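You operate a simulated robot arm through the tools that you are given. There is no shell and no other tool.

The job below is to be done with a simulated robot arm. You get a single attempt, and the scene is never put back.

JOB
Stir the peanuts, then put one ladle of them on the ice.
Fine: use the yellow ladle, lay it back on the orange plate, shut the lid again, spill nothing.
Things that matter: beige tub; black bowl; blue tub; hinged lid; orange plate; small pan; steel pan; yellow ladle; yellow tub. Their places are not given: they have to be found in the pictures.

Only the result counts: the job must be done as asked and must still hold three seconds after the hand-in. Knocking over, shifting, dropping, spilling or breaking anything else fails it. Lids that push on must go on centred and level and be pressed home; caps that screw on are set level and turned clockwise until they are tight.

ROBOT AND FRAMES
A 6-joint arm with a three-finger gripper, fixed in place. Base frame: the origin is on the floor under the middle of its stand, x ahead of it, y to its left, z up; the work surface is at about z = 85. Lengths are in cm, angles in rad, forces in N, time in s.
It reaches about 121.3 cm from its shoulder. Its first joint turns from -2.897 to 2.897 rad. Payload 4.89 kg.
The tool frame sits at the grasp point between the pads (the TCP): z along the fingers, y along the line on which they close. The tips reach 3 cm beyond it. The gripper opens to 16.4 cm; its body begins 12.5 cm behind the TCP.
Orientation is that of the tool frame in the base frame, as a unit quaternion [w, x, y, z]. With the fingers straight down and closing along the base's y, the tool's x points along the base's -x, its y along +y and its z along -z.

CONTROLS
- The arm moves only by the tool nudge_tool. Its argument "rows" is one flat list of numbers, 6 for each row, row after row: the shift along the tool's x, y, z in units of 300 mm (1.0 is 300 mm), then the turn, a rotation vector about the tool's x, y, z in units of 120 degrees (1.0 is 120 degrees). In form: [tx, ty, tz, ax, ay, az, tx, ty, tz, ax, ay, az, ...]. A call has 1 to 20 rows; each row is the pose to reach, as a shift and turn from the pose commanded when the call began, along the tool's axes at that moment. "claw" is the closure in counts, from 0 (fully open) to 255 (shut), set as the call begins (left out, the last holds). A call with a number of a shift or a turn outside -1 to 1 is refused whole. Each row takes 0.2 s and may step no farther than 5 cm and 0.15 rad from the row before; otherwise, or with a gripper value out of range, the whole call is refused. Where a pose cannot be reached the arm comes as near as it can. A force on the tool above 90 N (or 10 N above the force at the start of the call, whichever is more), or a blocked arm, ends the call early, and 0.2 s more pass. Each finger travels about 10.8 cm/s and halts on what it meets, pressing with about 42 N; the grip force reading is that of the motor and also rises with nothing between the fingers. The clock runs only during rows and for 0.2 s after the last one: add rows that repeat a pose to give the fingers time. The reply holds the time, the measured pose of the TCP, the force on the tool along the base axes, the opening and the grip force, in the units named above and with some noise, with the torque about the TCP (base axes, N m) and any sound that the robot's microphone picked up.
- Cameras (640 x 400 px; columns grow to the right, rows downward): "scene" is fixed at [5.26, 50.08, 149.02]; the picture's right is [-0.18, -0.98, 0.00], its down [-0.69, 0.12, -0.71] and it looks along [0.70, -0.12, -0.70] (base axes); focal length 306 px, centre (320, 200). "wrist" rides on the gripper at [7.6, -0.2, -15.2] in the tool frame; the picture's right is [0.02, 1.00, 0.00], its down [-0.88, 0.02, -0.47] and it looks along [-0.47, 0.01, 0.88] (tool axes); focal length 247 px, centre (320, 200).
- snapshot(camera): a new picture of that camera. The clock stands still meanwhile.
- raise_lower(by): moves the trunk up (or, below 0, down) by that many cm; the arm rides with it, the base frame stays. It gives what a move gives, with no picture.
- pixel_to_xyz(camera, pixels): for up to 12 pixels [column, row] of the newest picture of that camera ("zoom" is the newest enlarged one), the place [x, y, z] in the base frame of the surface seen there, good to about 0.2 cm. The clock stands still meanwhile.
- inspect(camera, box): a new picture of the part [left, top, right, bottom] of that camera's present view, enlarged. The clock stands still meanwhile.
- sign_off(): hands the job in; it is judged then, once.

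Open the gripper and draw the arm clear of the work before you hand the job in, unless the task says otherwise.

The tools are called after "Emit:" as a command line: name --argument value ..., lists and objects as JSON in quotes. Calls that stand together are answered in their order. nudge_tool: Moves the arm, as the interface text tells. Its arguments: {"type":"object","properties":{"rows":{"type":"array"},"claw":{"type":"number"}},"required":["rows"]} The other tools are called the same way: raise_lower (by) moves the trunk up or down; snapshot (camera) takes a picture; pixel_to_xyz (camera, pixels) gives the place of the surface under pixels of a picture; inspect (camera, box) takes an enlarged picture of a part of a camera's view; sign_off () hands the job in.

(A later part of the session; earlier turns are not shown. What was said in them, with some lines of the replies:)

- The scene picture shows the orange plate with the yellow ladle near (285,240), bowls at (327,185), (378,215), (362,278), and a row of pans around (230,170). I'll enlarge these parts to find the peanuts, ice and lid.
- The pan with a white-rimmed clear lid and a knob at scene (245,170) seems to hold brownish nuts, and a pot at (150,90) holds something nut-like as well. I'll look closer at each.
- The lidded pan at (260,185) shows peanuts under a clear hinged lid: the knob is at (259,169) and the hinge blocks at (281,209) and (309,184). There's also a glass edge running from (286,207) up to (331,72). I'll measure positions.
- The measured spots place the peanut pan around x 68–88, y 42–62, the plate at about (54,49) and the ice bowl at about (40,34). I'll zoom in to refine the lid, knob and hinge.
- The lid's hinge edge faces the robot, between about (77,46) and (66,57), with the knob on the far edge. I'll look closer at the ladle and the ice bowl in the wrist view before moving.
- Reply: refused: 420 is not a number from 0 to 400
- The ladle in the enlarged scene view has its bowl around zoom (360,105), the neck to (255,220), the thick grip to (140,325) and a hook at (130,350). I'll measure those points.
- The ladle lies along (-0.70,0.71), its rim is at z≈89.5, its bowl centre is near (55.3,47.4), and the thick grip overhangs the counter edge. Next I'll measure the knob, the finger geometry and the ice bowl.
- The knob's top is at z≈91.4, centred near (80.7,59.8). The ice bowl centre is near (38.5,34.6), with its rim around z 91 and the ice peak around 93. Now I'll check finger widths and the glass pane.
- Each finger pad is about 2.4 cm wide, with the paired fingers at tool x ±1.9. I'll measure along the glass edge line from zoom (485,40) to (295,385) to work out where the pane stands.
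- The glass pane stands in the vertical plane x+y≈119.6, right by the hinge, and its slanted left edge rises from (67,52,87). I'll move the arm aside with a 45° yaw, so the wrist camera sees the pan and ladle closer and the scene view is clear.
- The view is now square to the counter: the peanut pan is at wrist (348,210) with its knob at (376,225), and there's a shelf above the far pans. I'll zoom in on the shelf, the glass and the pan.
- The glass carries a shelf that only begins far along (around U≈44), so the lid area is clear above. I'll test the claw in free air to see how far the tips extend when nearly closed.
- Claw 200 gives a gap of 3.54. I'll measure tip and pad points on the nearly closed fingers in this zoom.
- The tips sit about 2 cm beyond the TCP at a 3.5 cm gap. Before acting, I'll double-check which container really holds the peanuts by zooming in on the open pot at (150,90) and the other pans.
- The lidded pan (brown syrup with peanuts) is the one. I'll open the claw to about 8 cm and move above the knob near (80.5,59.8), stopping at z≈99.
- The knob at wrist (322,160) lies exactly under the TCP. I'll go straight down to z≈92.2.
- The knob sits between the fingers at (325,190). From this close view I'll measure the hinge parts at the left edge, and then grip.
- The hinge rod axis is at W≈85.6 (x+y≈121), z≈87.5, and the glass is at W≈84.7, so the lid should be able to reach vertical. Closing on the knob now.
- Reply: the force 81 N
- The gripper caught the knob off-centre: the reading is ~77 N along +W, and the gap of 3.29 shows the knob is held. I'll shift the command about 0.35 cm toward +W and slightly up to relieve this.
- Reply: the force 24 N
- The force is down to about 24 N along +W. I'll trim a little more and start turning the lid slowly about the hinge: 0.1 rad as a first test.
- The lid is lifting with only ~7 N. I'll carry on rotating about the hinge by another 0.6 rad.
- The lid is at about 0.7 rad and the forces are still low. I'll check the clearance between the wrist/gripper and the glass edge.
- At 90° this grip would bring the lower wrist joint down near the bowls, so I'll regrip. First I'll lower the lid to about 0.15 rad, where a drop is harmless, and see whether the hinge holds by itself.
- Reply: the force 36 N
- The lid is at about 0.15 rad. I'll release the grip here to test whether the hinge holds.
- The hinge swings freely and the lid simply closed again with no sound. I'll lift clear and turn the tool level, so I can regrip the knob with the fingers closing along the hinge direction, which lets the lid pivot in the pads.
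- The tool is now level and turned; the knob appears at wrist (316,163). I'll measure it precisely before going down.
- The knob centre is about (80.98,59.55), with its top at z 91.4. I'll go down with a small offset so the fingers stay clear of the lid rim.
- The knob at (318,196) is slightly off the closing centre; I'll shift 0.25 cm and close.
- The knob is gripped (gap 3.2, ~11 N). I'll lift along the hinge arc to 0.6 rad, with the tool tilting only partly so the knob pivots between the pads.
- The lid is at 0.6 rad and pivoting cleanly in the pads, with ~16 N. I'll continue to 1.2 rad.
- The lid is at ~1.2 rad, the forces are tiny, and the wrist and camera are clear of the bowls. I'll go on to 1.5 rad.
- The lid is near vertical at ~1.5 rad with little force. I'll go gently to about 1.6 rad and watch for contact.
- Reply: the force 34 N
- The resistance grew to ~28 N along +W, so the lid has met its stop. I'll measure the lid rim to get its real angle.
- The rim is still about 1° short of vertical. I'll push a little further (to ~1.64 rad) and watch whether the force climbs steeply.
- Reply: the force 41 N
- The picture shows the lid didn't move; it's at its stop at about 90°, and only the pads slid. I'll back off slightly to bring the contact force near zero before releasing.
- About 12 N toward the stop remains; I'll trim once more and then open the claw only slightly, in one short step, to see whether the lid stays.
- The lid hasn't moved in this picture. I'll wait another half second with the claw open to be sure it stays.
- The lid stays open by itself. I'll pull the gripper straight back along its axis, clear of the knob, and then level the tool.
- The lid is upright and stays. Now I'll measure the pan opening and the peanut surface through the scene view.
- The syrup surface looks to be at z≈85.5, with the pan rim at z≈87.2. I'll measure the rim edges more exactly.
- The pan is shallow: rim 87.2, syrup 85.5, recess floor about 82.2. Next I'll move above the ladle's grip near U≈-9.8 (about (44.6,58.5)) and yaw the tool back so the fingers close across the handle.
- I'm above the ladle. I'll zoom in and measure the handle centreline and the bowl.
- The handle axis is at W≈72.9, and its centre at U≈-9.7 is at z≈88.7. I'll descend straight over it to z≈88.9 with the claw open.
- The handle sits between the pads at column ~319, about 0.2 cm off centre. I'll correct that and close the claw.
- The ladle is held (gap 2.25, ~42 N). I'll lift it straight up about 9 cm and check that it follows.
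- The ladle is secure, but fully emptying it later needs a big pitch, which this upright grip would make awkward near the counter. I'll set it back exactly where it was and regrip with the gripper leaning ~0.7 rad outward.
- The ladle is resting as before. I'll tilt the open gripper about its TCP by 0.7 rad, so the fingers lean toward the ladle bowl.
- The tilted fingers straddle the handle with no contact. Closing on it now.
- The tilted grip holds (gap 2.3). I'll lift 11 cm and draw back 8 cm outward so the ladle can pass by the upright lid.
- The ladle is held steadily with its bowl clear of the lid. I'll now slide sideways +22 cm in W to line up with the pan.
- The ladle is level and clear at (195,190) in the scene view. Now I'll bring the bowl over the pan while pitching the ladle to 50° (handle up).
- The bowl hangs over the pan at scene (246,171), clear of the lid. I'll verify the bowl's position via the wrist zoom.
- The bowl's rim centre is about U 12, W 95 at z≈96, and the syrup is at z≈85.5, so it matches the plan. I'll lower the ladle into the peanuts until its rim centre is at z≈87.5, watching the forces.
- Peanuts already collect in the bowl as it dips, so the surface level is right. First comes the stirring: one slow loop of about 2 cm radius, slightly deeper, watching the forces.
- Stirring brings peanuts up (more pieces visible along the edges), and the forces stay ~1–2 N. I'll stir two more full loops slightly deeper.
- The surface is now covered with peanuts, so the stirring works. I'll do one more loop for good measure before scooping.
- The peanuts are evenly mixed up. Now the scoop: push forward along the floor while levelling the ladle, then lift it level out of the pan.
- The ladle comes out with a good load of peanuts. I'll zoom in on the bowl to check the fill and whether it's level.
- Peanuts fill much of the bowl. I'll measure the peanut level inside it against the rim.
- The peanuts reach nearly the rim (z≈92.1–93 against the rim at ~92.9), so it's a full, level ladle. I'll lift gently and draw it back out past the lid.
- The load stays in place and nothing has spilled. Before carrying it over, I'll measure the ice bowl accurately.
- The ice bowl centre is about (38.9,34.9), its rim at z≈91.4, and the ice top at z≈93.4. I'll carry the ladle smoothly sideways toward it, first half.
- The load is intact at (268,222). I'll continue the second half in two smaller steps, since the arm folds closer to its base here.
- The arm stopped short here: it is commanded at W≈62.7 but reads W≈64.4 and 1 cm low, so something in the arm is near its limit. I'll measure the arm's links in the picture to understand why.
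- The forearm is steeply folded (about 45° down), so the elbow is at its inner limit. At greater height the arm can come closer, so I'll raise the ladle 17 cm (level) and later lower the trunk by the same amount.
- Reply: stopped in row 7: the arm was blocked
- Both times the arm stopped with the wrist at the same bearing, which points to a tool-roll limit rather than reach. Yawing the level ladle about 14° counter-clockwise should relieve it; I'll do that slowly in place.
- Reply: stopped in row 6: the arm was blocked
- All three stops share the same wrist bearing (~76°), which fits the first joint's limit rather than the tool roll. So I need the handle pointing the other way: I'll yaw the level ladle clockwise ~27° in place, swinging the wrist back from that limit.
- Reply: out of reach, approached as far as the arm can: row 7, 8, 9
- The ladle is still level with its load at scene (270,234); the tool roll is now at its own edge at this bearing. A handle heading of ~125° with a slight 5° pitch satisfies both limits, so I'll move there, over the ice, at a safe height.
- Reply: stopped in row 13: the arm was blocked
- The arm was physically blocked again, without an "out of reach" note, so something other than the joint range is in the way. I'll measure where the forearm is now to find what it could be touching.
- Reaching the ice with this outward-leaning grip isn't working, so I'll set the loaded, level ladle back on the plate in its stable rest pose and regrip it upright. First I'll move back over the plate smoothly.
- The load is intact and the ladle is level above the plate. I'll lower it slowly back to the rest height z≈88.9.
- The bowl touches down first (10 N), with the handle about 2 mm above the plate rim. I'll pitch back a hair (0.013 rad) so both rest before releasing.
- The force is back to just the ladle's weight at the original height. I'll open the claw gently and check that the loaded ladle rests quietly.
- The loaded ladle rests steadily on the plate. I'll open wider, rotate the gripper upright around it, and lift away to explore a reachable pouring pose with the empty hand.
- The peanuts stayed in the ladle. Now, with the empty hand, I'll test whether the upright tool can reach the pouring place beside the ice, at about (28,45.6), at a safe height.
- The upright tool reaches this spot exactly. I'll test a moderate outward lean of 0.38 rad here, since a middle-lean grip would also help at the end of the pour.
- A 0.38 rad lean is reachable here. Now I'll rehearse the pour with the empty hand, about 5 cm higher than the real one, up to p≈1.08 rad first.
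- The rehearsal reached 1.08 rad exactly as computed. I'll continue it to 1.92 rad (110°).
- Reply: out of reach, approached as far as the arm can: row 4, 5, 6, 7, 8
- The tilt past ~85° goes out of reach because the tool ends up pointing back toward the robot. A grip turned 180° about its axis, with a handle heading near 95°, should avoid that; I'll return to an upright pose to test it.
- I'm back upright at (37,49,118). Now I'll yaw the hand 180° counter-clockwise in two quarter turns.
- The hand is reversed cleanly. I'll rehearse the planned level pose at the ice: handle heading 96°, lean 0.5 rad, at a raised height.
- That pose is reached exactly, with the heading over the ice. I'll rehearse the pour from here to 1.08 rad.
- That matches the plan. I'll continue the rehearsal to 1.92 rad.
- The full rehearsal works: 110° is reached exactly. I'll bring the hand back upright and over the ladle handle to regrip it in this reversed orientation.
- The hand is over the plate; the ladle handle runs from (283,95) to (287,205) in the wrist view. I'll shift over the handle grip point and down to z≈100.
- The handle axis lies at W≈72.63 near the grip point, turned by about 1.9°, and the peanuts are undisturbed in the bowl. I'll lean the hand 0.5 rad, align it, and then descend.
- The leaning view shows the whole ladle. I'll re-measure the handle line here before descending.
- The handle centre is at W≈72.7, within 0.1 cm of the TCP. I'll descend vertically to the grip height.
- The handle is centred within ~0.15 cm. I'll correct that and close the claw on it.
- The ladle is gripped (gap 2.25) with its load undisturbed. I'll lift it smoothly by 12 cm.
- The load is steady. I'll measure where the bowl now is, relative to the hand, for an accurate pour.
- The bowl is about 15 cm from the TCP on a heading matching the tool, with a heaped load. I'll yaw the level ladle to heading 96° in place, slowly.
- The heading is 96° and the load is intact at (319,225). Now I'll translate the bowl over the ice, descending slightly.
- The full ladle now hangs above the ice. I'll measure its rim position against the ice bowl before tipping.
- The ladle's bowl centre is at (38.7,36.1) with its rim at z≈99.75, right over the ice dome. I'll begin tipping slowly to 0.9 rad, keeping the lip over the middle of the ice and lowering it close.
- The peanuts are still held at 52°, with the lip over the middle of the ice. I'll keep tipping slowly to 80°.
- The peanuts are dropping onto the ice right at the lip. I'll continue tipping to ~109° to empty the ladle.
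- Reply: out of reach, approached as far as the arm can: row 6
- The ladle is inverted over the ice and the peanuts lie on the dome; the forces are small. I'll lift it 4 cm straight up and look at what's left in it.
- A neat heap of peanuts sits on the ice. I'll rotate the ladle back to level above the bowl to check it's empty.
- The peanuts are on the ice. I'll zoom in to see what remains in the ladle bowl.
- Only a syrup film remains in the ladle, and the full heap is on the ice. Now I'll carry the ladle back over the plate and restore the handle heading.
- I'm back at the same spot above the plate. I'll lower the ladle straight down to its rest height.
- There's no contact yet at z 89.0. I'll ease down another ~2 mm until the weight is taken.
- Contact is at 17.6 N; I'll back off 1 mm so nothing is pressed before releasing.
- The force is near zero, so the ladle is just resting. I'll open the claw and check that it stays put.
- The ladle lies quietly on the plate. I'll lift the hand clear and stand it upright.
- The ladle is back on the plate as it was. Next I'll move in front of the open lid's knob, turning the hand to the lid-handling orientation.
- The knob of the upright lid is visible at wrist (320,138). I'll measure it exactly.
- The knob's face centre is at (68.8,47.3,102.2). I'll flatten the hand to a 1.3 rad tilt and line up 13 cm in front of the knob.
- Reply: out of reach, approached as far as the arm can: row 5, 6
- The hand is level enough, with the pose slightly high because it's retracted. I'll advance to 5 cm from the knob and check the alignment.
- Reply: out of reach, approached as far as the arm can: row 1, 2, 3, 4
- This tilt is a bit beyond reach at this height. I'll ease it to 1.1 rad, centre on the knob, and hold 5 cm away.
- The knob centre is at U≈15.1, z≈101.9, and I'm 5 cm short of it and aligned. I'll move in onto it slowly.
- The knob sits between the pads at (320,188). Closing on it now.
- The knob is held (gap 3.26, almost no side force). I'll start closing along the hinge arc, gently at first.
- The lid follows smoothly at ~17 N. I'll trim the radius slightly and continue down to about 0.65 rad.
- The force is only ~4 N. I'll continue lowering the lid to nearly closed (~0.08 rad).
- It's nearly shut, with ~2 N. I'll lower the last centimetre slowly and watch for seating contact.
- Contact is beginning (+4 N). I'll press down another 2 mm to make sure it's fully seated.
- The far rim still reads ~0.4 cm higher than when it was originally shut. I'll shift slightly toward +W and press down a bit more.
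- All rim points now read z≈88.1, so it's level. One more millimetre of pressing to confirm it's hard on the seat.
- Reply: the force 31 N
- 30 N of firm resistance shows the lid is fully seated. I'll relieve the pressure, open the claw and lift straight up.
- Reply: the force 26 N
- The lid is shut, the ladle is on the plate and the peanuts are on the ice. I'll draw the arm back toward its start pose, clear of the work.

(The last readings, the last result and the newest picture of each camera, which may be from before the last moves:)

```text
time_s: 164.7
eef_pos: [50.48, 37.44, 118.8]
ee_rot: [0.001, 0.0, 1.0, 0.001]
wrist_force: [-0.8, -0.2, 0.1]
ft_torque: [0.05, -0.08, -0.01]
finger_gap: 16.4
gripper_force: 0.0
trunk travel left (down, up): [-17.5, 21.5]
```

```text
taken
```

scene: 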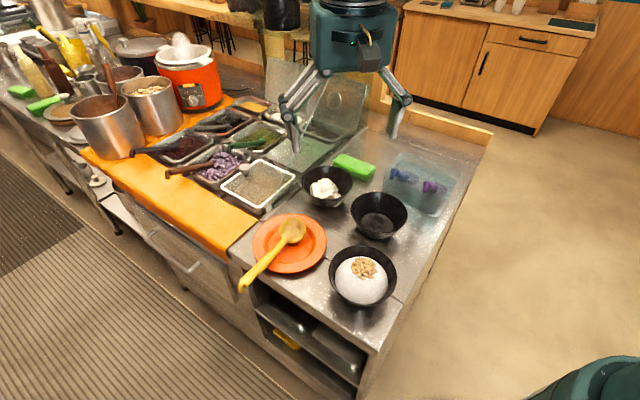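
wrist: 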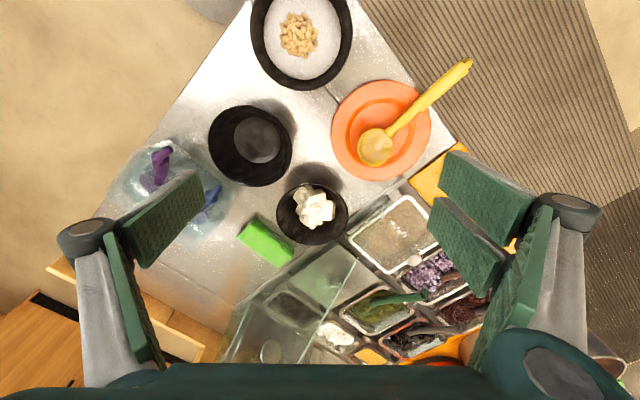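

The arm is back at its start pose and the whole work is visible. I'll zoom in for a final check of the ice bowl, the plate, the lid and the counter for spills.

Emit:
inspect --camera "scene" --box '[230, 200, 410, 320]'

Emit:
inspect --camera "scene" --box '[200, 130, 330, 225]'

Emit:
inspect --camera "wrist" --box '[240, 0, 480, 200]'

Emit:
inspect --camera "wrist" --box '[320, 170, 480, 300]'

```text
3.33 times, centred on (320, 260) of scene
```

zoom: 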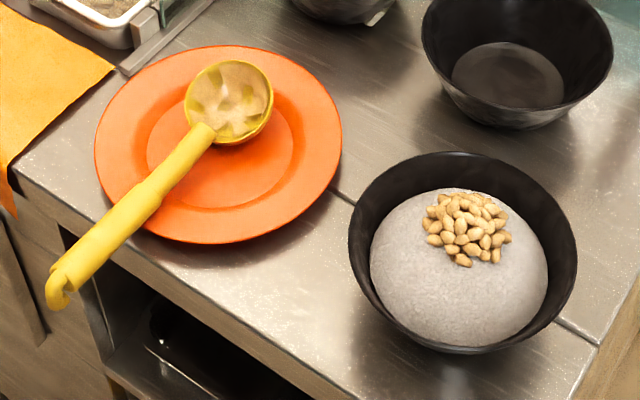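

```text
4.21 times, centred on (265, 178) of scene
```

zoom: 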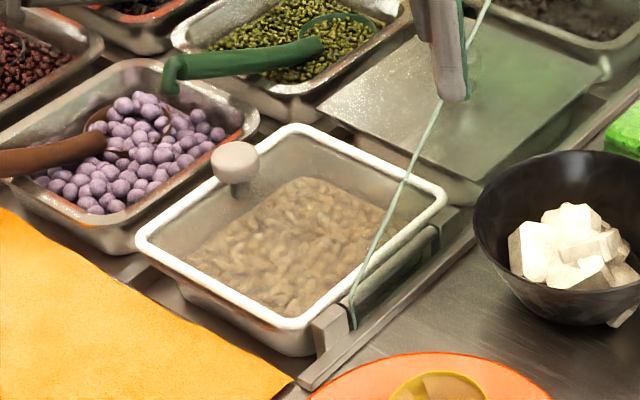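

```text
2.00 times, centred on (360, 100) of wrist
```

zoom: 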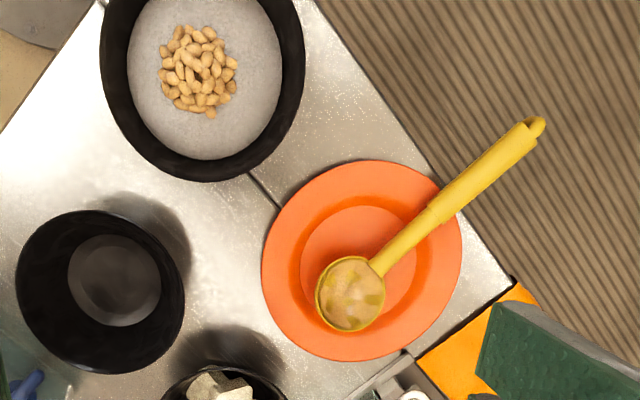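

```text
3.08 times, centred on (400, 235) of wrist
```

zoom: 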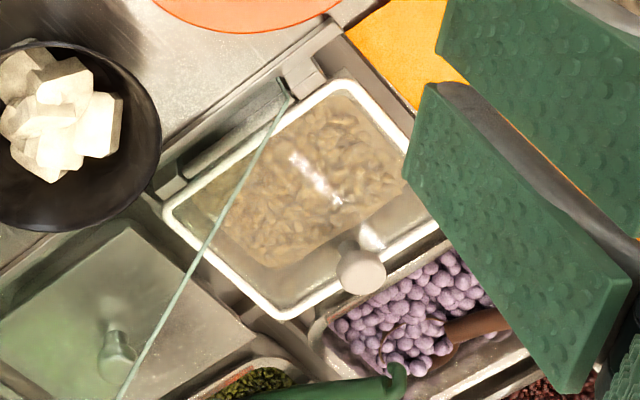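

The final views show the peanuts heaped on the ice, the lid shut level, the yellow ladle on the orange plate, no spills, and the arm open and clear. Handing in.

Emit:
sign_off

```text
The job is handed in.
```

I stirred the peanuts and put one full ladle of them on the ice, then handed the job in. I don't have the verdict.

- **Peanuts:** I stirred them in slow loops until they covered the surface. I then tipped one heaped ladle onto the middle of the ice. Only a film of syrup stayed in the ladle.
- **Ladle:** The yellow ladle is back on the orange plate, lying much as it did at the start. On the way to the ice I set it down once on the plate, still full, to take a better grip. The final pictures show nothing on the plate except the ladle.
- **Lid:** It is shut and level, and I pressed it onto its seat. On my first try at opening it, I let it drop shut from about 2 cm to test the hinge.
- **Spills:** I saw none on the counter, the plate or the cloth in the final pictures.

The gripper is open and the arm is back at its start pose, clear of the work.
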